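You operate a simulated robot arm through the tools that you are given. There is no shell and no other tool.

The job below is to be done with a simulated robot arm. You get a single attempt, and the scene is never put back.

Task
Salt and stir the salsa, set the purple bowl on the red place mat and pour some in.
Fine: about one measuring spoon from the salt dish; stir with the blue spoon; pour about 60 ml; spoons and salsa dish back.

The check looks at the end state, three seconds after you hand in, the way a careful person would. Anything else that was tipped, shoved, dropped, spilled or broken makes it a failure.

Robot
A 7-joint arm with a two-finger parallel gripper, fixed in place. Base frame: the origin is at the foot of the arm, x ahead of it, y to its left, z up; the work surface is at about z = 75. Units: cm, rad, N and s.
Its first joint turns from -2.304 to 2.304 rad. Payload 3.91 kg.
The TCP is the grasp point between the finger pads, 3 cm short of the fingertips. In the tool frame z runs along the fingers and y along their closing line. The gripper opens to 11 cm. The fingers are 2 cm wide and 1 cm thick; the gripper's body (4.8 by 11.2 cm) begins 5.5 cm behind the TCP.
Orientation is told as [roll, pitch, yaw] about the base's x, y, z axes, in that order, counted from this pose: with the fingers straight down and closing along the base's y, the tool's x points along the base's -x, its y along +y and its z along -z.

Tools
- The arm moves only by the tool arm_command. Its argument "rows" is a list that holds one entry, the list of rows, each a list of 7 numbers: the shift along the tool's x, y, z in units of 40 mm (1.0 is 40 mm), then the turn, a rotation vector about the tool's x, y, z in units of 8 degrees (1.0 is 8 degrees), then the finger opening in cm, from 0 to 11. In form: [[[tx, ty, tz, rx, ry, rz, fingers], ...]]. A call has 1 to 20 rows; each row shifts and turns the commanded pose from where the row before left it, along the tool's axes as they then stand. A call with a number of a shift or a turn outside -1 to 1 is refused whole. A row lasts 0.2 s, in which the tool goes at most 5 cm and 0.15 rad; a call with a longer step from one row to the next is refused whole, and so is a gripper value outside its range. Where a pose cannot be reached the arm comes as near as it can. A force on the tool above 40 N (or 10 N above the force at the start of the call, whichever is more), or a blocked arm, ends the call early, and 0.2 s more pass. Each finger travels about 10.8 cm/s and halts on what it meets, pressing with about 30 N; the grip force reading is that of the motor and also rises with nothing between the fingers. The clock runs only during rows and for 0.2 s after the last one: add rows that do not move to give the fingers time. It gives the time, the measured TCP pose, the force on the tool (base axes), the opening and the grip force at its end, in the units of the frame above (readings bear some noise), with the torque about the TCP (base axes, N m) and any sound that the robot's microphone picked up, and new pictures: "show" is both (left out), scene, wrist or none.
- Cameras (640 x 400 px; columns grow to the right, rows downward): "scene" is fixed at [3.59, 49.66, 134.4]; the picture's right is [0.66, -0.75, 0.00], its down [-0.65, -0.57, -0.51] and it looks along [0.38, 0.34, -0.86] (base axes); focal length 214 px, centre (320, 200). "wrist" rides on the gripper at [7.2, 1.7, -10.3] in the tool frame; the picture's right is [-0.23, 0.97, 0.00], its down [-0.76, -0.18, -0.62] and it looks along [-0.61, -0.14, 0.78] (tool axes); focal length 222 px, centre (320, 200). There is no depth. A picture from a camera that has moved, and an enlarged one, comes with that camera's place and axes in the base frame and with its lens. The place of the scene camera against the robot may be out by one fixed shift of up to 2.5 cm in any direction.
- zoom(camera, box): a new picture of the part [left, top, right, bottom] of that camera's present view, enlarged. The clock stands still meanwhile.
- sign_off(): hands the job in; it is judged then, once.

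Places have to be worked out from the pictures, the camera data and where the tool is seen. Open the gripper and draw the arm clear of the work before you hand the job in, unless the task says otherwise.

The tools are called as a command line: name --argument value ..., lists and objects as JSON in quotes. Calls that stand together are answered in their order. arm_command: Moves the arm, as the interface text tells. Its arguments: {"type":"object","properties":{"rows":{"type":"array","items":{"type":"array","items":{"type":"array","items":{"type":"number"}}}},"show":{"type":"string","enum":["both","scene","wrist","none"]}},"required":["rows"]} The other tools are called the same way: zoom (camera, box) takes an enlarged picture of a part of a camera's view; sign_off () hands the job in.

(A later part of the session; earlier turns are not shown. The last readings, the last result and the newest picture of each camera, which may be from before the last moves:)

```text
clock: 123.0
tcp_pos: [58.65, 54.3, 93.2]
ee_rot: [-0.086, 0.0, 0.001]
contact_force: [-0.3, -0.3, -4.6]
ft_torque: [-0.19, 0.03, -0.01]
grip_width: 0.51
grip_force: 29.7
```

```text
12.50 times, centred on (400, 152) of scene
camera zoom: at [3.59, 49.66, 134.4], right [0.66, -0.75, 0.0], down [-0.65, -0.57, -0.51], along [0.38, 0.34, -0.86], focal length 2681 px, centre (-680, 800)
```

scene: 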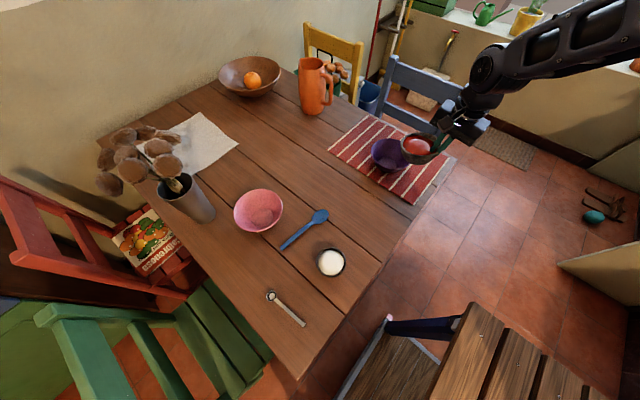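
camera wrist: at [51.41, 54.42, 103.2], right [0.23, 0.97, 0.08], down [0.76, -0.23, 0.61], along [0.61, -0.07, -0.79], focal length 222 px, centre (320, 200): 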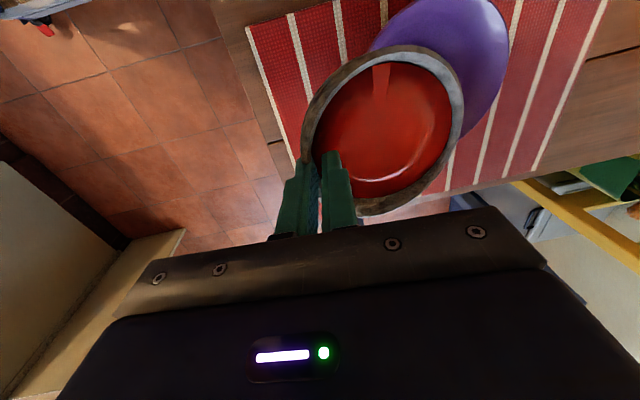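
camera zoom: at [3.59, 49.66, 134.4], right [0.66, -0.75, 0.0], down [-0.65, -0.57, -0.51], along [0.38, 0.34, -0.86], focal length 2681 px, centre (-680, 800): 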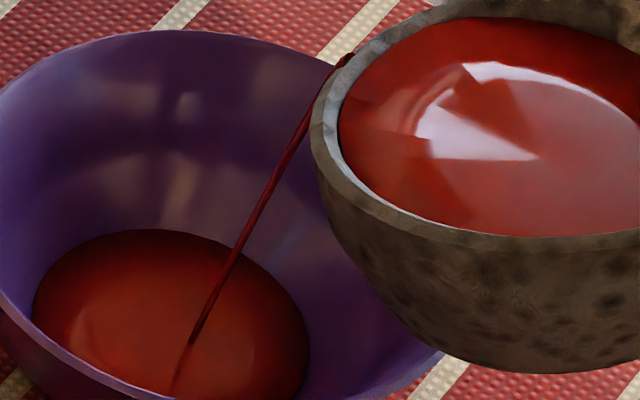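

The puddle radius is now about 4.0 cm, which could be anywhere from 25 to 50 ml. I level the dish to stop the flow and weigh what is left using the torque reading.

arm_command --rows '[[[0, -0.0965, 0.074, -0.625, 0, 0, 0], [0, -0.0875, 0.05, -0.625, 0, 0, 0], [0, -0.0475, 0.055, -0.625, 0, 0, 0], [0, -0.052, 0.0505, -0.625, 0, 0, 0], [0, 0, 0, 0, 0, 0, 0], [0, 0, 0, 0, 0, 0, 0], [0, 0, 0, 0, 0, 0, 0]]]' --show "both"

arm_command --rows '[[[0, 0, 0, 0, 0, 0, 0]]]' --show "none"

arm_command --rows '[[[0, 0, 0, 0, 0, 0, 0]]]' --show "none"

arm_command --rows '[[[0, 0, 0, 0, 0, 0, 0]]]' --show "none"

arm_command --rows '[[[0, 0, 0, 0, 0, 0, 0]]]' --show "none"

arm_command --rows '[[[0, 0, 0, 0, 0, 0, 0]]]' --show "none"

arm_command --rows '[[[0, 0, 0, 0, 0, 0, 0]]]' --show "none"

zoom --camera "scene" --box '[350, 100, 450, 180]'

zoom --camera "wrist" --box '[240, 20, 520, 230]'

```text
clock: 124.6
tcp_pos: [58.49, 53.12, 92.24]
ee_rot: [0.262, -0.002, 0.002]
contact_force: [-0.1, 0.9, -3.7]
ft_torque: [-0.25, -0.01, 0.01]
grip_width: 0.51
grip_force: 29.9
camera wrist: at [51.36, 52.24, 102.63], right [0.23, 0.94, 0.25], down [0.76, -0.33, 0.56], along [0.61, 0.07, -0.79], focal length 222 px, centre (320, 200)
```

scene: 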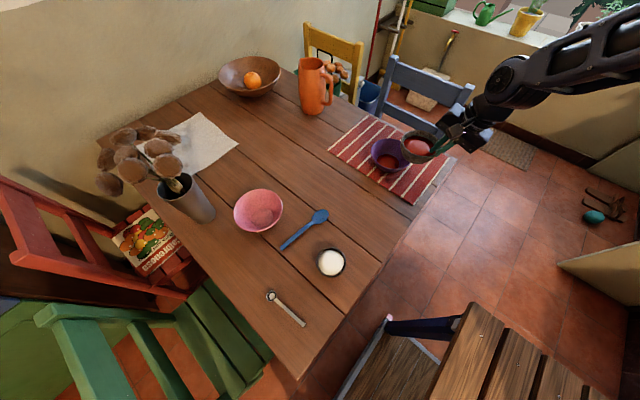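
wrist: 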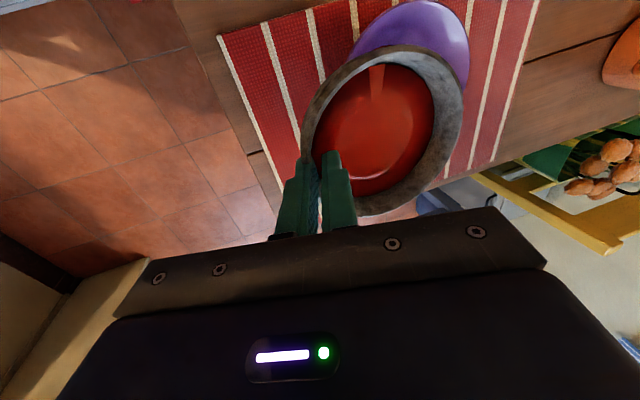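

```text
clock: 125.0
tcp_pos: [58.52, 53.29, 92.31]
ee_rot: [0.261, 0.001, 0.0]
contact_force: [-0.1, -0.4, -4.6]
ft_torque: [-0.22, -0.03, 0.02]
grip_width: 0.49
grip_force: 30.4
```

```text
clock: 125.4
tcp_pos: [58.66, 53.19, 92.24]
ee_rot: [0.262, -0.001, -0.001]
contact_force: [-0.1, 0.3, -5.0]
ft_torque: [-0.22, -0.01, 0.0]
grip_width: 0.49
grip_force: 30.1
```

```text
clock: 125.8
tcp_pos: [58.61, 53.32, 92.41]
ee_rot: [0.263, -0.001, -0.002]
contact_force: [0.1, 0.8, -5.3]
ft_torque: [-0.21, 0.0, 0.02]
grip_width: 0.5
grip_force: 29.5
```

```text
clock: 126.2
tcp_pos: [58.61, 53.25, 92.27]
ee_rot: [0.261, 0.0, 0.0]
contact_force: [-0.2, 0.1, -4.4]
ft_torque: [-0.25, 0.0, -0.02]
grip_width: 0.49
grip_force: 29.9
```

```text
clock: 126.6
tcp_pos: [58.48, 53.24, 92.25]
ee_rot: [0.263, -0.001, 0.0]
contact_force: [0.6, -0.1, -4.7]
ft_torque: [-0.27, -0.03, -0.04]
grip_width: 0.5
grip_force: 29.5
```

```text
clock: 127.0
tcp_pos: [58.56, 53.26, 92.32]
ee_rot: [0.262, 0.0, 0.0]
contact_force: [0.3, -0.1, -4.8]
ft_torque: [-0.21, 0.0, -0.01]
grip_width: 0.49
grip_force: 30.0
```

```text
5.00 times, centred on (400, 140) of scene
camera zoom: at [3.59, 49.66, 134.4], right [0.66, -0.75, 0.0], down [-0.65, -0.57, -0.51], along [0.38, 0.34, -0.86], focal length 1072 px, centre (-80, 500)
```

zoom: 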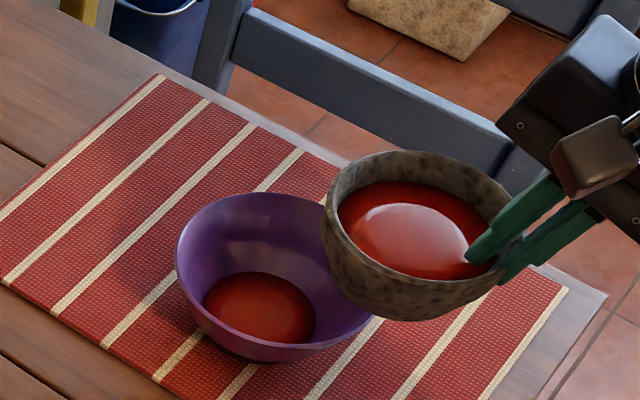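

```text
1.90 times, centred on (380, 125) of wrist
camera zoom: at [51.36, 52.24, 102.63], right [0.23, 0.94, 0.25], down [0.76, -0.33, 0.56], along [0.61, 0.07, -0.79], focal length 423 px, centre (206, 343)
```

zoom: 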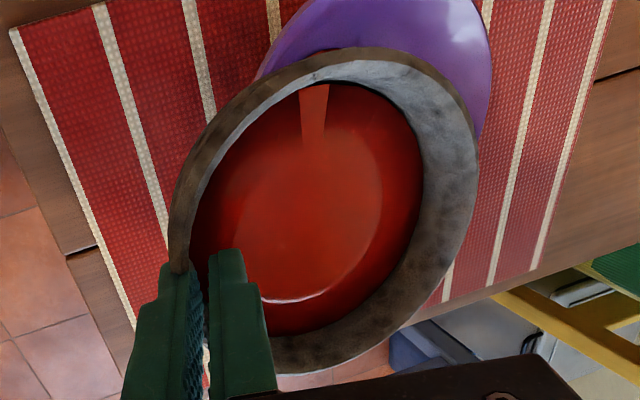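

The torque changed by about -0.014 N·m and the level dropped about 0.4 cm. Together with the puddle size that suggests roughly 30 ml poured so far, about half. I tilt back to 23° for the rest, watching the bowl.

arm_command --rows '[[[0, 0.056, -0.046, 0.625, 0, 0, 0], [0, 0.052, -0.0505, 0.625, 0, 0, 0], [0, 0.0915, -0.042, 0.625, 0, 0, 0], [0, 0.1025, -0.065, 0.625, 0, 0, 0], [0, 0.07, -0.056, 0.375, 0, 0, 0], [0, 0, 0, 0, 0, 0, 0], [0, 0, 0, 0, 0, 0, 0], [0, 0, 0, 0, 0, 0, 0]]]' --show "none"

zoom --camera "scene" --box '[350, 100, 450, 180]'

```text
clock: 128.8
tcp_pos: [58.67, 54.58, 93.51]
ee_rot: [-0.139, 0.0, 0.001]
contact_force: [0.3, -0.2, -4.7]
ft_torque: [-0.14, 0.01, -0.02]
grip_width: 0.47
grip_force: 30.5
```

```text
5.00 times, centred on (400, 140) of scene
camera zoom: at [3.59, 49.66, 134.4], right [0.66, -0.75, 0.0], down [-0.65, -0.57, -0.51], along [0.38, 0.34, -0.86], focal length 1072 px, centre (-80, 500)
```

zoom: 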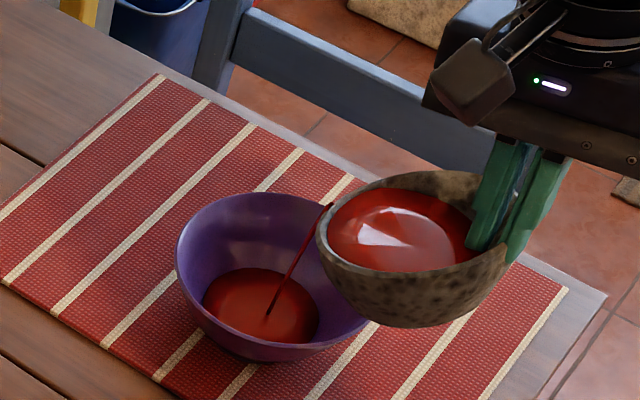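

The puddle is growing and the stream lands well inside the bowl. I go 2.5° further and hold a second.

arm_command --rows '[[[0, 0.058, -0.046, 0.3125, 0, 0, 0], [0, 0, 0, 0, 0, 0, 0], [0, 0, 0, 0, 0, 0, 0], [0, 0, 0, 0, 0, 0, 0]]]' --show "none"

zoom --camera "scene" --box '[350, 100, 450, 180]'

```text
clock: 129.8
tcp_pos: [58.74, 54.92, 93.66]
ee_rot: [-0.185, 0.001, 0.001]
contact_force: [-0.4, -1.3, -4.7]
ft_torque: [-0.14, -0.03, 0.03]
grip_width: 0.5
grip_force: 30.5
```

```text
5.00 times, centred on (400, 140) of scene
camera zoom: at [3.59, 49.66, 134.4], right [0.66, -0.75, 0.0], down [-0.65, -0.57, -0.51], along [0.38, 0.34, -0.86], focal length 1072 px, centre (-80, 500)
```

zoom: 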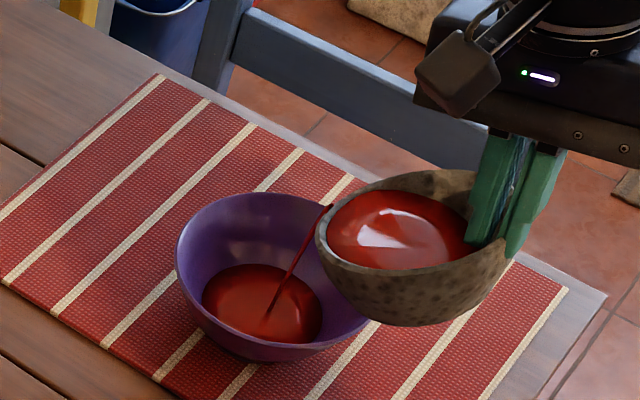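

The puddle is about 4.4 cm in radius, which I put near 50 ml. I hold 0.6 s more and then level the dish to measure.

arm_command --rows '[[[0, 0, 0, 0, 0, 0, 0], [0, 0, 0, 0, 0, 0, 0], [0, -0.117, 0.093, -0.6875, 0, 0, 0], [0, -0.1025, 0.074, -0.625, 0, 0, 0], [0, -0.0875, 0.05, -0.625, 0, 0, 0], [0, -0.0475, 0.055, -0.625, 0, 0, 0], [0, -0.052, 0.0505, -0.625, 0, 0, 0], [0, 0, 0, 0, 0, 0, 0], [0, 0, 0, 0, 0, 0, 0], [0, 0, 0, 0, 0, 0, 0]]]' --show "both"

arm_command --rows '[[[0, 0, 0, 0, 0, 0, 0]]]' --show "none"

arm_command --rows '[[[0, 0, 0, 0, 0, 0, 0]]]' --show "none"

arm_command --rows '[[[0, 0, 0, 0, 0, 0, 0]]]' --show "none"

arm_command --rows '[[[0, 0, 0, 0, 0, 0, 0]]]' --show "none"

arm_command --rows '[[[0, 0, 0, 0, 0, 0, 0]]]' --show "none"

arm_command --rows '[[[0, 0, 0, 0, 0, 0, 0]]]' --show "none"

arm_command --rows '[[[0, 0, 0, 0, 0, 0, 0]]]' --show "none"

arm_command --rows '[[[0, 0, 0, 0, 0, 0, 0]]]' --show "none"

zoom --camera "scene" --box '[375, 136, 425, 168]'

zoom --camera "wrist" --box '[240, 20, 520, 230]'

```text
clock: 132.0
tcp_pos: [58.6, 53.22, 92.36]
ee_rot: [0.262, 0.0, -0.001]
contact_force: [-0.2, 0.1, -4.2]
ft_torque: [-0.27, -0.03, 0.04]
grip_width: 0.49
grip_force: 29.5
camera wrist: at [51.35, 52.21, 102.67], right [0.23, 0.94, 0.25], down [0.76, -0.33, 0.56], along [0.61, 0.07, -0.79], focal length 222 px, centre (320, 200)
```

scene: 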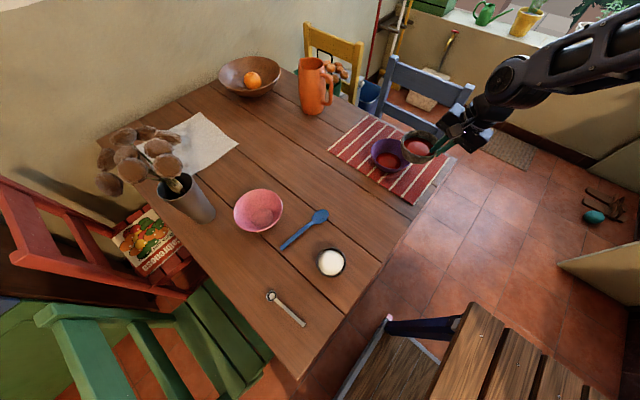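
wrist: 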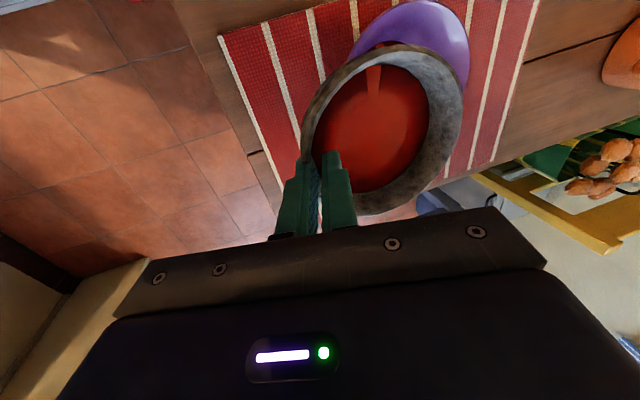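

```text
clock: 132.4
tcp_pos: [58.51, 53.26, 92.44]
ee_rot: [0.262, 0.002, 0.0]
contact_force: [-0.7, -0.3, -4.1]
ft_torque: [-0.25, 0.03, -0.04]
grip_width: 0.51
grip_force: 30.5
```

```text
clock: 132.8
tcp_pos: [58.63, 53.24, 92.44]
ee_rot: [0.261, -0.001, 0.0]
contact_force: [-0.7, -0.9, -5.0]
ft_torque: [-0.21, -0.01, -0.01]
grip_width: 0.51
grip_force: 29.7
```

```text
clock: 133.2
tcp_pos: [58.56, 53.19, 92.27]
ee_rot: [0.262, 0.0, -0.001]
contact_force: [0.1, -0.4, -4.5]
ft_torque: [-0.23, -0.01, 0.02]
grip_width: 0.5
grip_force: 30.2
```

```text
clock: 133.6
tcp_pos: [58.64, 53.19, 92.46]
ee_rot: [0.263, 0.0, 0.0]
contact_force: [-0.1, 0.3, -4.8]
ft_torque: [-0.23, 0.0, -0.02]
grip_width: 0.48
grip_force: 30.0
```

```text
clock: 134.0
tcp_pos: [58.63, 53.08, 92.45]
ee_rot: [0.263, 0.0, 0.0]
contact_force: [-0.9, 0.7, -4.0]
ft_torque: [-0.22, 0.02, -0.01]
grip_width: 0.5
grip_force: 30.2
```

```text
clock: 134.4
tcp_pos: [58.62, 53.23, 92.41]
ee_rot: [0.261, -0.001, 0.0]
contact_force: [0.3, 0.6, -4.9]
ft_torque: [-0.2, -0.02, -0.01]
grip_width: 0.49
grip_force: 30.4
```

```text
clock: 134.8
tcp_pos: [58.7, 53.27, 92.42]
ee_rot: [0.262, 0.0, 0.0]
contact_force: [0.7, 0.6, -4.3]
ft_torque: [-0.22, 0.01, -0.01]
grip_width: 0.52
grip_force: 30.4
```

```text
clock: 135.2
tcp_pos: [58.54, 53.25, 92.34]
ee_rot: [0.263, 0.0, 0.001]
contact_force: [0.7, -0.8, -4.3]
ft_torque: [-0.2, 0.0, 0.0]
grip_width: 0.48
grip_force: 30.1
```

```text
12.50 times, centred on (400, 152) of scene
camera zoom: at [3.59, 49.66, 134.4], right [0.66, -0.75, 0.0], down [-0.65, -0.57, -0.51], along [0.38, 0.34, -0.86], focal length 2681 px, centre (-680, 800)
```

zoom: 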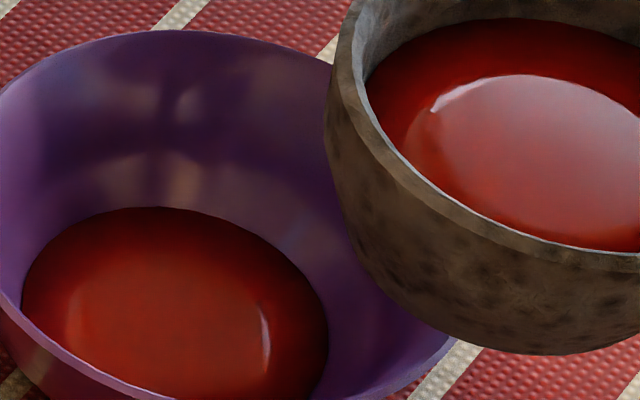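

```text
1.90 times, centred on (380, 125) of wrist
camera zoom: at [51.35, 52.21, 102.67], right [0.23, 0.94, 0.25], down [0.76, -0.33, 0.56], along [0.61, 0.07, -0.79], focal length 423 px, centre (206, 343)
```

zoom: 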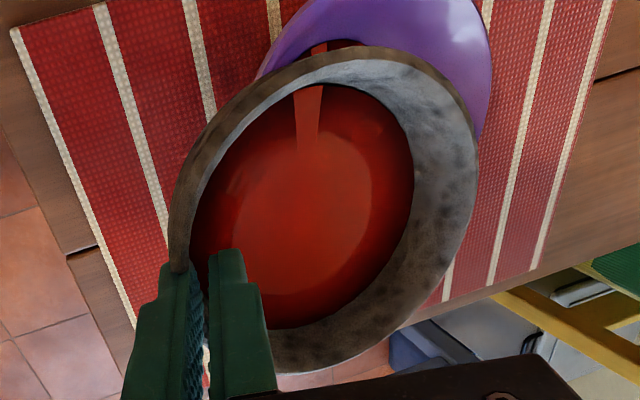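

The estimates agree on roughly 50–55 ml so far: the level dropped about 0.85 cm, the puddle radius is 4.4 cm, and the weight change is about 0.45 N. I top up with a short final pour at 27° and level again.

arm_command --rows '[[[0, 0.056, -0.046, 0.625, 0, 0, 0], [0, 0.052, -0.0505, 0.625, 0, 0, 0], [0, 0.0915, -0.042, 0.625, 0, 0, 0], [0, 0.1025, -0.065, 0.625, 0, 0, 0], [0, 0.177, -0.128, 0.875, 0, 0, 0], [0, 0, 0, 0, 0, 0, 0]]]' --show "none"

zoom --camera "scene" --box '[375, 136, 425, 168]'

```text
clock: 136.6
tcp_pos: [58.46, 54.91, 93.77]
ee_rot: [-0.212, -0.001, 0.0]
contact_force: [0.1, -0.7, -4.7]
ft_torque: [-0.09, 0.02, 0.03]
grip_width: 0.51
grip_force: 30.0
```

```text
12.50 times, centred on (400, 152) of scene
camera zoom: at [3.59, 49.66, 134.4], right [0.66, -0.75, 0.0], down [-0.65, -0.57, -0.51], along [0.38, 0.34, -0.86], focal length 2681 px, centre (-680, 800)
```

zoom: 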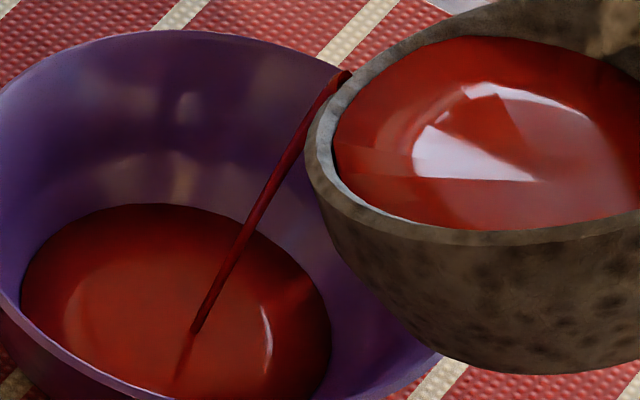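

The stream is running again and the puddle is slightly larger. I hold 0.2 s more and level the dish.

arm_command --rows '[[[0, 0, 0, 0, 0, 0, 0], [0, -0.177, 0.128, -0.875, 0, 0, 0], [0, -0.1025, 0.074, -0.625, 0, 0, 0], [0, -0.0875, 0.05, -0.625, 0, 0, 0], [0, -0.0475, 0.055, -0.625, 0, 0, 0], [0, -0.052, 0.0505, -0.625, 0, 0, 0], [0, 0, 0, 0, 0, 0, 0], [0, 0, 0, 0, 0, 0, 0], [0, 0, 0, 0, 0, 0, 0]]]' --show "both"

arm_command --rows '[[[0, 0, 0, 0, 0, 0, 0], [0, 0, 0, 0, 0, 0, 0]]]' --show "none"

arm_command --rows '[[[0, 0, 0, 0, 0, 0, 0]]]' --show "none"

arm_command --rows '[[[0, 0, 0, 0, 0, 0, 0]]]' --show "none"

arm_command --rows '[[[0, 0, 0, 0, 0, 0, 0]]]' --show "none"

arm_command --rows '[[[0, 0, 0, 0, 0, 0, 0]]]' --show "none"

arm_command --rows '[[[0, 0, 0, 0, 0, 0, 0]]]' --show "none"

zoom --camera "scene" --box '[375, 136, 425, 168]'

zoom --camera "wrist" --box '[240, 20, 520, 230]'

```text
clock: 138.6
tcp_pos: [58.58, 52.92, 92.47]
ee_rot: [0.261, 0.001, 0.0]
contact_force: [-0.3, -0.1, -4.7]
ft_torque: [-0.21, -0.02, -0.01]
grip_width: 0.48
grip_force: 30.0
camera wrist: at [51.34, 52.05, 102.73], right [0.23, 0.94, 0.25], down [0.76, -0.33, 0.56], along [0.61, 0.07, -0.79], focal length 222 px, centre (320, 200)
```

scene: 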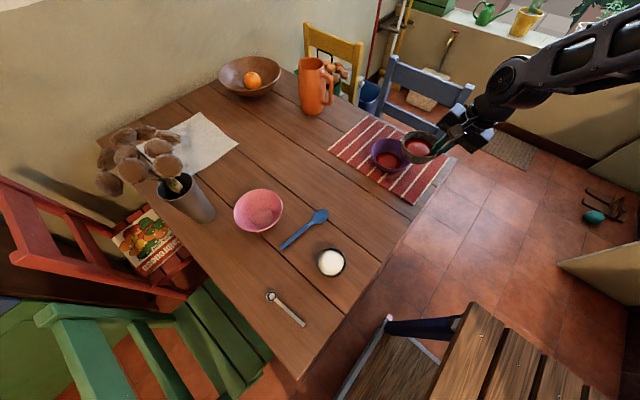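
wrist: 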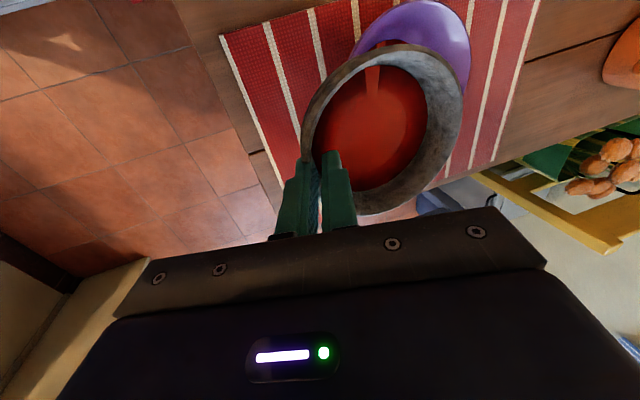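

```text
clock: 139.2
tcp_pos: [58.61, 53.13, 92.31]
ee_rot: [0.26, 0.001, 0.0]
contact_force: [-0.9, -0.4, -4.7]
ft_torque: [-0.24, -0.02, 0.04]
grip_width: 0.5
grip_force: 30.7
```

```text
clock: 139.6
tcp_pos: [58.57, 52.95, 92.43]
ee_rot: [0.262, -0.001, 0.001]
contact_force: [0.6, -0.4, -3.2]
ft_torque: [-0.22, -0.01, 0.02]
grip_width: 0.52
grip_force: 29.3
```

```text
clock: 140.0
tcp_pos: [58.49, 52.94, 92.48]
ee_rot: [0.264, -0.001, 0.001]
contact_force: [0.1, 0.6, -3.7]
ft_torque: [-0.22, -0.01, -0.01]
grip_width: 0.47
grip_force: 30.3
```

```text
clock: 140.4
tcp_pos: [58.54, 53.04, 92.49]
ee_rot: [0.264, 0.002, 0.002]
contact_force: [-0.5, 0.4, -4.6]
ft_torque: [-0.19, 0.01, -0.01]
grip_width: 0.51
grip_force: 29.5
```

```text
clock: 140.8
tcp_pos: [58.45, 53.12, 92.33]
ee_rot: [0.262, 0.0, 0.0]
contact_force: [0.3, -0.1, -4.8]
ft_torque: [-0.24, 0.0, 0.01]
grip_width: 0.52
grip_force: 30.1
```

```text
clock: 141.2
tcp_pos: [58.56, 53.14, 92.5]
ee_rot: [0.263, 0.001, 0.001]
contact_force: [-0.2, 0.0, -4.9]
ft_torque: [-0.21, 0.01, -0.02]
grip_width: 0.49
grip_force: 30.0
```

```text
12.50 times, centred on (400, 152) of scene
camera zoom: at [3.59, 49.66, 134.4], right [0.66, -0.75, 0.0], down [-0.65, -0.57, -0.51], along [0.38, 0.34, -0.86], focal length 2681 px, centre (-680, 800)
```

zoom: 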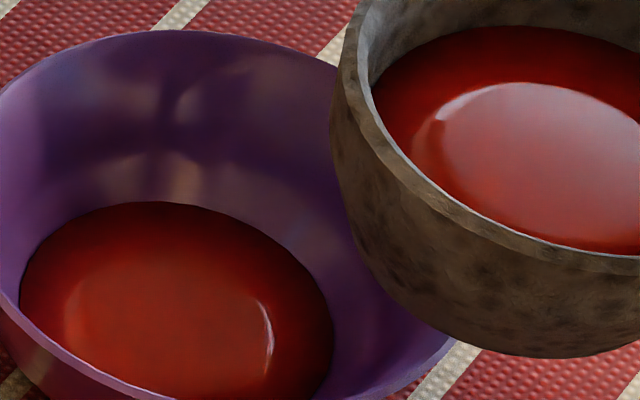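

```text
1.90 times, centred on (380, 125) of wrist
camera zoom: at [51.34, 52.05, 102.73], right [0.23, 0.94, 0.25], down [0.76, -0.33, 0.56], along [0.61, 0.07, -0.79], focal length 423 px, centre (206, 343)
```

zoom: 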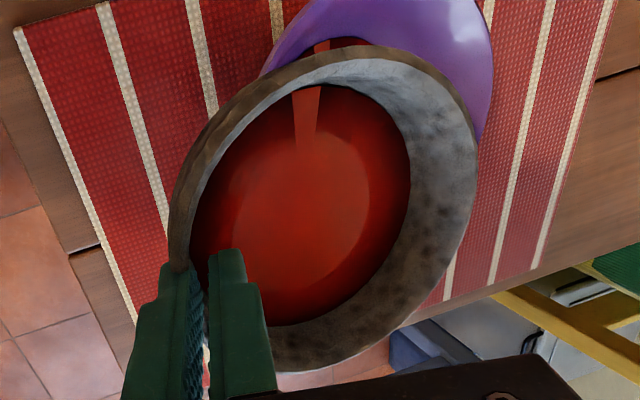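

The level and weight evidence (about 0.98 cm drop, about 0.53 N) now puts the pour at roughly 57–60 ml, so I stop. I carry the dish smoothly back above its original place, correcting for the 0.7 cm it slid during gripping.

arm_command --rows '[[[0.2, 0.02, 0.005, 0, 0, 0, 0], [0.4, 0.02, 0.005, 0, 0, 0, 0], [0.6, 0.025, 0.007, 0, 0, 0, 0], [0.65, 0.025, 0.007, 0, 0, 0, 0], [0.65, 0.025, 0.007, 0, 0, 0, 0], [0.65, 0.025, 0.007, 0, 0, 0, 0], [0.65, 0.025, 0.007, 0, 0, 0, 0], [0.65, 0.025, 0.007, 0, 0, 0, 0], [0.65, 0.025, 0.007, 0, 0, 0, 0], [0.6, 0.025, 0.007, 0, 0, 0, 0], [0.4, 0.02, 0.005, 0, 0, 0, 0], [0.2, 0.01, 0.002, 0, 0, 0, 0], [0.03, 0, 0, 0, 0, 0, 0], [0, 0, 0, 0, 0, 0, 0]]]'

zoom --camera "scene" --box '[310, 90, 470, 215]'

```text
clock: 144.2
tcp_pos: [33.21, 54.37, 92.46]
ee_rot: [0.262, 0.0, -0.001]
contact_force: [0.4, 0.4, -4.6]
ft_torque: [-0.22, 0.0, 0.0]
grip_width: 0.49
grip_force: 30.2
camera wrist: at [25.96, 53.32, 102.71], right [0.23, 0.94, 0.25], down [0.76, -0.33, 0.56], along [0.61, 0.07, -0.79], focal length 222 px, centre (320, 200)
```

scene: 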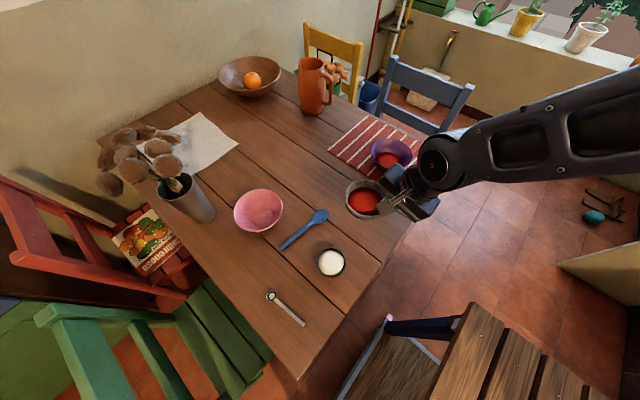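
wrist: 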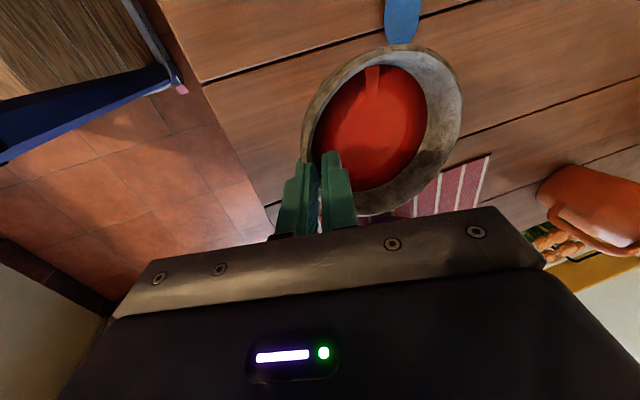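

```text
3.20 times, centred on (390, 152) of scene
camera zoom: at [3.59, 49.66, 134.4], right [0.66, -0.75, 0.0], down [-0.65, -0.57, -0.51], along [0.38, 0.34, -0.86], focal length 686 px, centre (96, 352)
```

zoom: 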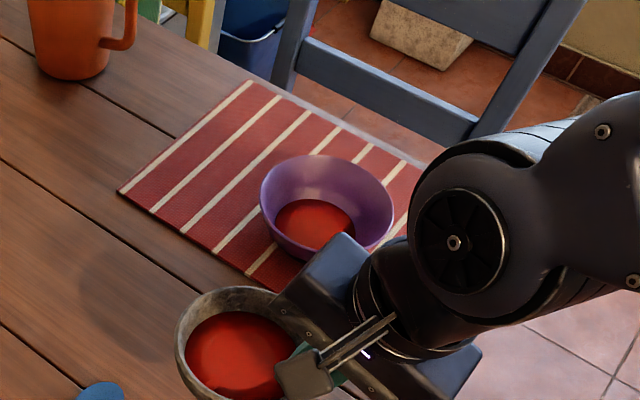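

The pour is in the bowl, and the mat and table are clean. I lower the dish toward its original spot at y=54.15.

arm_command --rows '[[[0, -0.113, 0.2285, 0, 0, 0, 0], [0, -0.117, 0.435, 0, 0, 0, 0], [0, -0.13, 0.483, 0, 0, 0, 0], [0, -0.13, 0.483, 0, 0, 0, 0], [0, -0.104, 0.386, 0, 0, 0, 0], [0, -0.058, 0.217, 0, 0, 0, 0], [0, -0.032, 0.121, 0, 0, 0, 0], [0, 0, 0, 0, 0, 0, 0]]]'

zoom --camera "scene" --box '[310, 150, 410, 240]'

zoom --camera "wrist" --box '[200, 40, 520, 240]'

```text
clock: 146.0
tcp_pos: [33.31, 53.82, 82.73]
ee_rot: [0.261, 0.001, 0.002]
contact_force: [-0.2, -0.3, -4.7]
ft_torque: [-0.23, -0.02, 0.04]
grip_width: 0.52
grip_force: 30.0
camera wrist: at [25.98, 52.89, 93.0], right [0.23, 0.94, 0.25], down [0.76, -0.33, 0.56], along [0.61, 0.07, -0.79], focal length 222 px, centre (320, 200)
```

scene: 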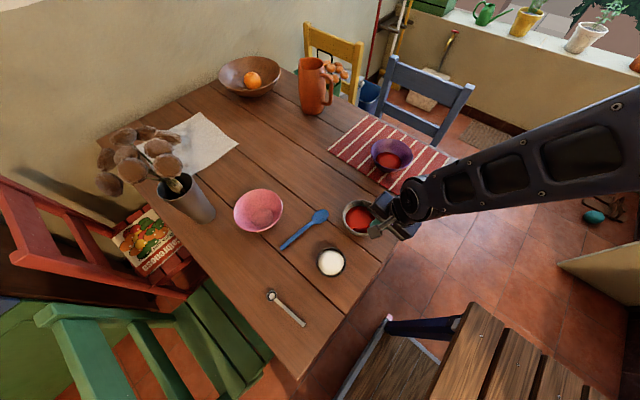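
wrist: 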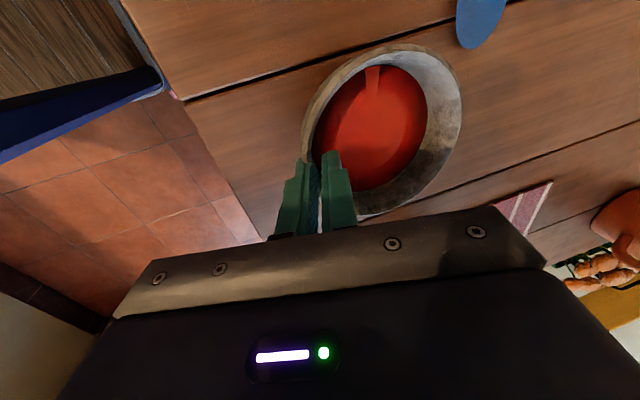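

```text
4.44 times, centred on (360, 195) of scene
camera zoom: at [3.59, 49.66, 134.4], right [0.66, -0.75, 0.0], down [-0.65, -0.57, -0.51], along [0.38, 0.34, -0.86], focal length 953 px, centre (142, 222)
```

zoom: 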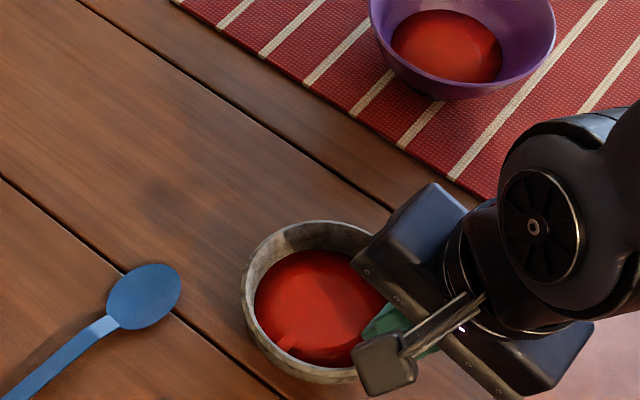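

```text
2.00 times, centred on (360, 140) of wrist
camera zoom: at [25.98, 52.89, 93.0], right [0.23, 0.94, 0.25], down [0.76, -0.33, 0.56], along [0.61, 0.07, -0.79], focal length 444 px, centre (240, 320)
```

zoom: 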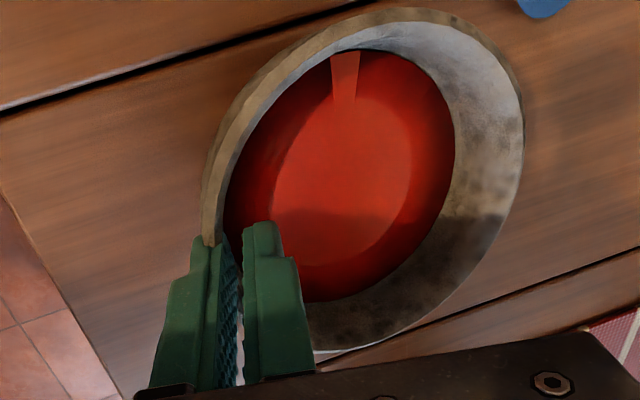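

I still need about +0.4 cm in y. I shift and then lower in small steps until contact.

arm_command --rows '[[[-0.025, 0.092, 0.0246, 0, 0, 0, 0], [0, -0.0195, 0.0725, 0, 0, 0, 0], [0, -0.0195, 0.0725, 0, 0, 0, 0], [0, 0, 0, 0, 0, 0, 0]]]' --show "none"

arm_command --rows '[[[0, -0.013, 0.0483, 0, 0, 0, 0], [0, 0, 0, 0, 0, 0, 0]]]' --show "none"

zoom --camera "scene" --box '[310, 150, 410, 240]'

```text
clock: 147.0
tcp_pos: [33.55, 54.36, 82.08]
ee_rot: [0.261, 0.001, 0.001]
contact_force: [-0.9, -0.2, -4.0]
ft_torque: [-0.23, 0.01, 0.03]
grip_width: 0.5
grip_force: 30.4
```

```text
clock: 147.6
tcp_pos: [33.37, 54.39, 81.78]
ee_rot: [0.264, -0.001, 0.002]
contact_force: [0.1, -0.7, -1.9]
ft_torque: [-0.06, -0.02, 0.03]
grip_width: 0.5
grip_force: 29.8
```

```text
4.44 times, centred on (360, 195) of scene
camera zoom: at [3.59, 49.66, 134.4], right [0.66, -0.75, 0.0], down [-0.65, -0.57, -0.51], along [0.38, 0.34, -0.86], focal length 953 px, centre (142, 222)
```

zoom: 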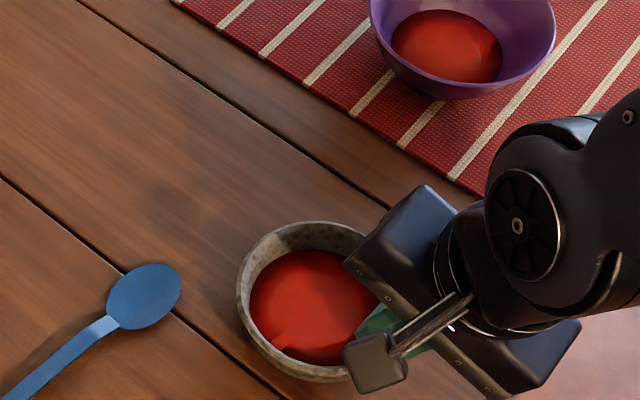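

Contact is starting and the dish outline matches its original image position (left edge 237, top about 221). I lower 0.15 cm more and open the fingers gradually.

arm_command --rows '[[[0, -0.01, 0.036, 0, 0, 0, 0], [0, 0, 0, 0, 0, 0, 0]]]' --show "none"

arm_command --rows '[[[0, 0, 0, 0, 0, 0, 0.9], [0, 0, 0, 0, 0, 0, 1.4], [0, 0, 0, 0, 0, 0, 2], [0, 0, 0, 0, 0, 0, 2.6], [0, 0, 0, 0, 0, 0, 2.8], [0, 0, 0, 0, 0, 0, 2.8]]]'

zoom --camera "scene" --box '[310, 150, 410, 240]'

zoom --camera "wrist" --box '[200, 40, 520, 240]'

```text
clock: 148.2
tcp_pos: [33.4, 54.4, 81.8]
ee_rot: [0.264, 0.001, 0.0]
contact_force: [0.2, -7.7, 13.1]
ft_torque: [0.05, -0.73, -0.26]
grip_width: 0.49
grip_force: 29.9
```

```text
clock: 149.6
tcp_pos: [33.4, 54.33, 81.63]
ee_rot: [0.262, 0.0, -0.001]
contact_force: [0.5, -1.0, 0.3]
ft_torque: [0.01, -0.03, 0.0]
grip_width: 2.8
grip_force: 0.0
camera wrist: at [26.14, 53.38, 91.98], right [0.23, 0.94, 0.25], down [0.76, -0.33, 0.56], along [0.61, 0.07, -0.79], focal length 222 px, centre (320, 200)
```

scene: 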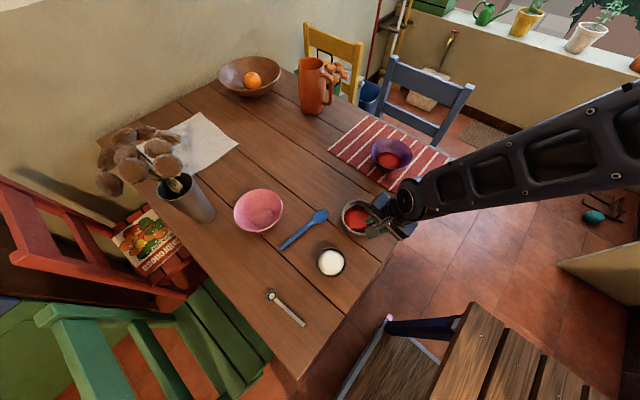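
wrist: 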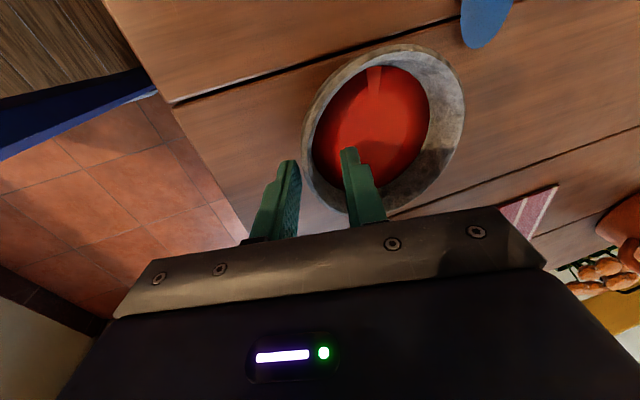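

```text
4.44 times, centred on (360, 195) of scene
camera zoom: at [3.59, 49.66, 134.4], right [0.66, -0.75, 0.0], down [-0.65, -0.57, -0.51], along [0.38, 0.34, -0.86], focal length 953 px, centre (142, 222)
```

zoom: 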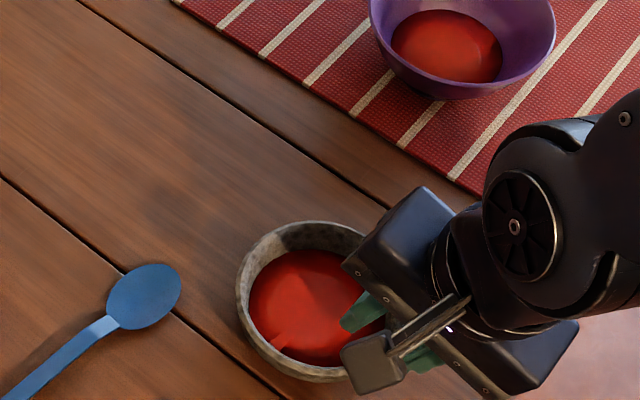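

```text
2.00 times, centred on (360, 140) of wrist
camera zoom: at [26.14, 53.38, 91.98], right [0.23, 0.94, 0.25], down [0.76, -0.33, 0.56], along [0.61, 0.07, -0.79], focal length 444 px, centre (240, 320)
```

zoom: 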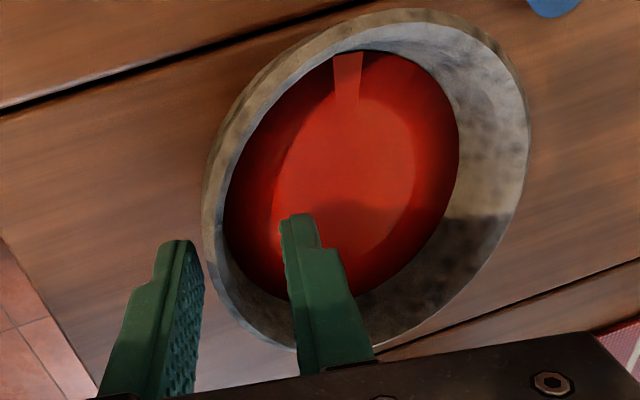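

The dish is released on its original spot. I withdraw straight along the fingers and then raise well clear.

arm_command --rows '[[[0, 0, -0.4, 0, 0, 0, 2.8], [0, 0, -0.8, 0, 0, 0, 2.8], [0, 0, -1, 0, 0, 0, 2.8], [0, 0, -1, 0, 0, 0, 4], [0, 0, -1, 0, 0, 0, 6], [0, 0, 0, 0.9, 0, 0, 8], [0, 0, 0, 0.98, 0, 0, 10], [0, 0, -1, 0, 0, 0, 11], [0, 0, -1, 0, 0, 0, 11], [0, 0, -1, 0, 0, 0, 11], [0, 0, 0, 0, 0, 0, 11]]]'

zoom --camera "wrist" --box '[200, 0, 520, 200]'

zoom --camera "scene" --box '[220, 100, 460, 250]'

```text
clock: 152.0
tcp_pos: [33.34, 49.81, 109.78]
ee_rot: [0.001, 0.0, -0.001]
contact_force: [0.5, 0.9, 0.1]
ft_torque: [-0.02, -0.03, -0.03]
grip_width: 10.99
grip_force: 0.0
camera wrist: at [26.21, 51.52, 120.06], right [0.23, 0.97, 0.0], down [0.76, -0.18, 0.62], along [0.61, -0.14, -0.78], focal length 222 px, centre (320, 200)
```

scene: 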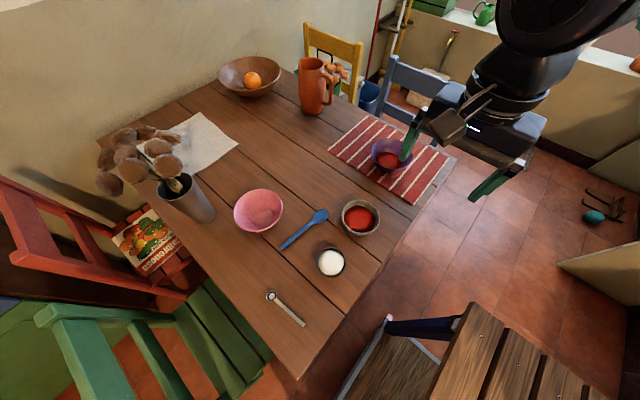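
wrist: 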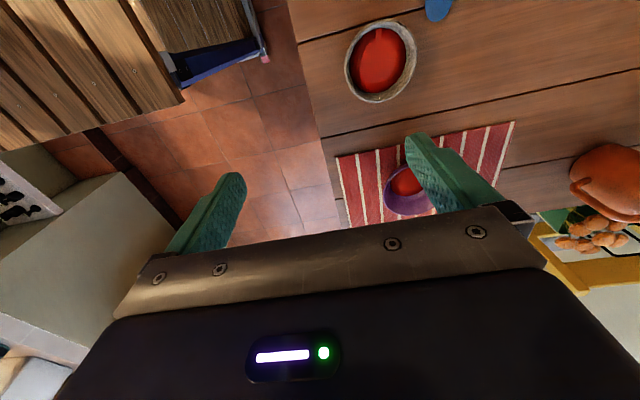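

```text
2.00 times, centred on (360, 100) of wrist
camera zoom: at [26.21, 51.52, 120.06], right [0.23, 0.97, 0.0], down [0.76, -0.18, 0.62], along [0.61, -0.14, -0.78], focal length 444 px, centre (240, 400)
```

zoom: 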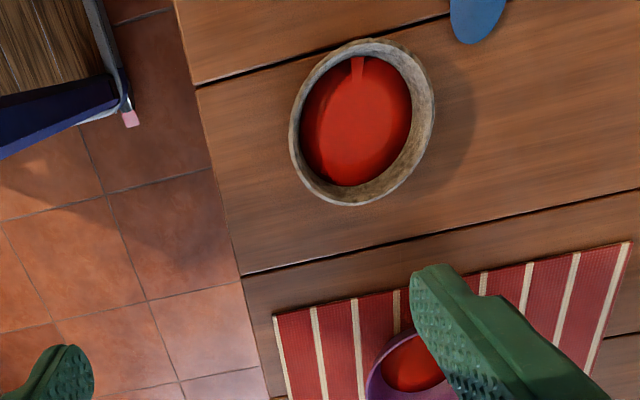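

```text
2.67 times, centred on (340, 175) of scene
camera zoom: at [3.59, 49.66, 134.4], right [0.66, -0.75, 0.0], down [-0.65, -0.57, -0.51], along [0.38, 0.34, -0.86], focal length 572 px, centre (267, 267)
```

zoom: 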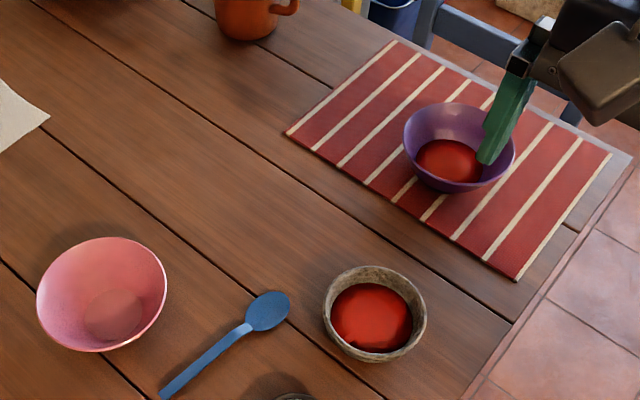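

Everything matches its original image position. I move the arm further up and away, then take a last close look at the whole table.

arm_command --rows '[[[0.9, -0.3, -0.3, 0, 0, 0, 11], [0.9, -0.3, -0.3, 0, 0, 0, 11], [0.9, -0.3, -0.3, 0, 0, 0, 11], [0, 0, 0, 0, 0, 0, 11], [0, 0, 0, 0, 0, 0, 11]]]'

zoom --camera "scene" --box '[360, 125, 424, 175]'

zoom --camera "scene" --box '[226, 180, 290, 240]'

zoom --camera "scene" --box '[240, 180, 400, 340]'

```text
clock: 153.2
tcp_pos: [22.67, 46.48, 113.5]
ee_rot: [0.001, 0.001, 0.0]
contact_force: [0.2, 0.3, 0.6]
ft_torque: [0.03, -0.02, -0.01]
grip_width: 11.01
grip_force: 0.1
camera wrist: at [15.42, 48.19, 123.63], right [0.23, 0.97, 0.0], down [0.76, -0.18, 0.62], along [0.61, -0.14, -0.78], focal length 222 px, centre (320, 200)
```

scene: 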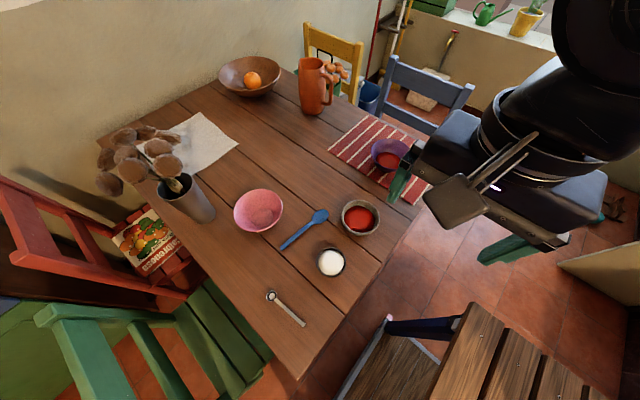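
wrist: 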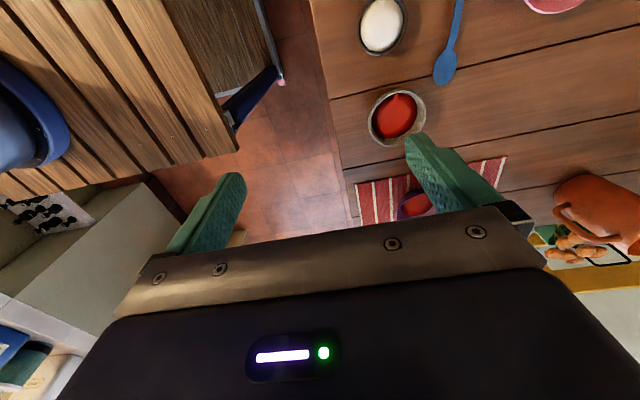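

```text
8.00 times, centred on (392, 150) of scene
camera zoom: at [3.59, 49.66, 134.4], right [0.66, -0.75, 0.0], down [-0.65, -0.57, -0.51], along [0.38, 0.34, -0.86], focal length 1716 px, centre (-256, 600)
```

zoom: 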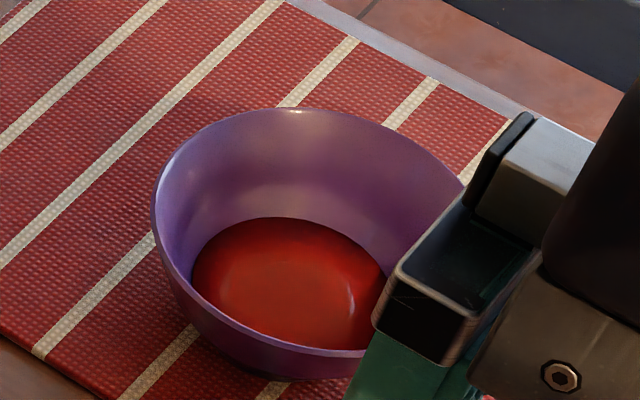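

```text
6.67 times, centred on (258, 210) of scene
camera zoom: at [3.59, 49.66, 134.4], right [0.66, -0.75, 0.0], down [-0.65, -0.57, -0.51], along [0.38, 0.34, -0.86], focal length 1430 px, centre (733, 133)
```

zoom: 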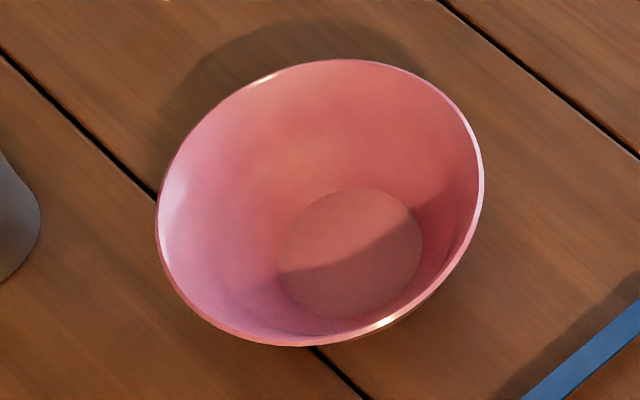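

```text
2.50 times, centred on (320, 260) of scene
camera zoom: at [3.59, 49.66, 134.4], right [0.66, -0.75, 0.0], down [-0.65, -0.57, -0.51], along [0.38, 0.34, -0.86], focal length 536 px, centre (320, 50)
```

zoom: 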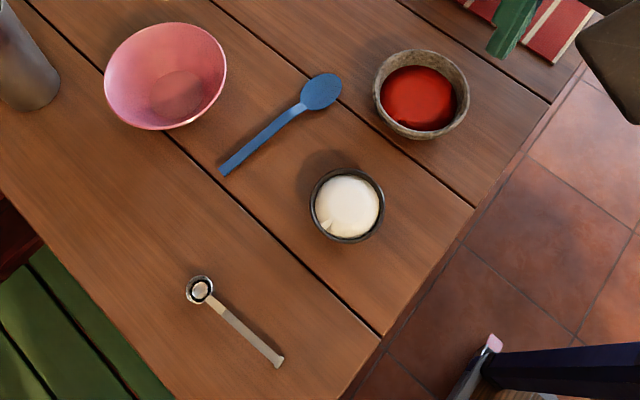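

The table looks right. To double-check the poured volume, I move the arm further aside for an unobstructed view of the purple bowl.

arm_command --rows '[[[0.95, 0.15, 0, 0, 0, 0, 11], [0.95, 0.15, 0, 0, 0, 0, 11], [0.95, 0.15, 0, 0, 0, 0, 11], [0.95, 0.15, 0, 0, 0, 0, 11], [0, 0, 0, 0, 0, 0, 11]]]' --show "scene"

zoom --camera "scene" --box '[360, 125, 424, 175]'

zoom --camera "scene" --box '[330, 190, 394, 240]'

```text
clock: 154.4
tcp_pos: [7.41, 48.98, 113.23]
ee_rot: [0.0, -0.001, -0.001]
contact_force: [0.1, -0.3, -0.7]
ft_torque: [0.02, 0.01, -0.01]
grip_width: 10.99
grip_force: 0.1
```

scene: 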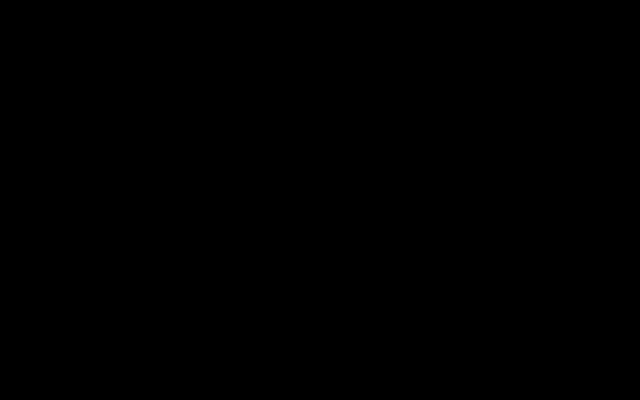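

```text
8.00 times, centred on (392, 150) of scene
camera zoom: at [3.59, 49.66, 134.4], right [0.66, -0.75, 0.0], down [-0.65, -0.57, -0.51], along [0.38, 0.34, -0.86], focal length 1716 px, centre (-256, 600)
```

zoom: 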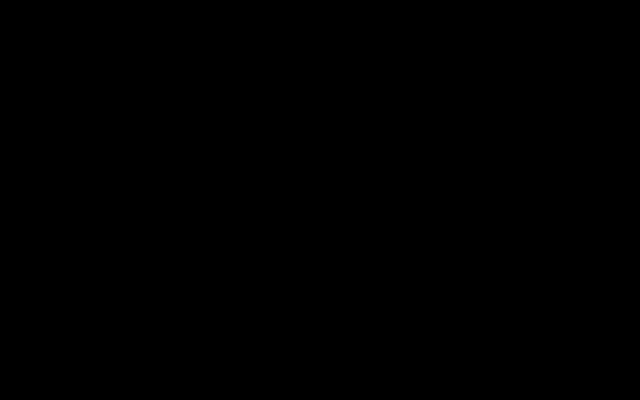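

```text
8.00 times, centred on (362, 215) of scene
camera zoom: at [3.59, 49.66, 134.4], right [0.66, -0.75, 0.0], down [-0.65, -0.57, -0.51], along [0.38, 0.34, -0.86], focal length 1716 px, centre (-16, 80)
```

zoom: 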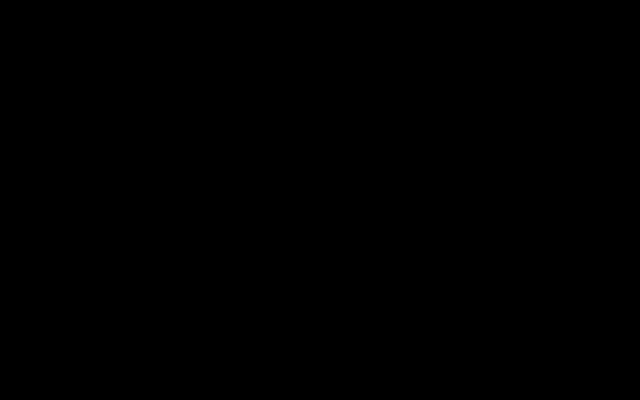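

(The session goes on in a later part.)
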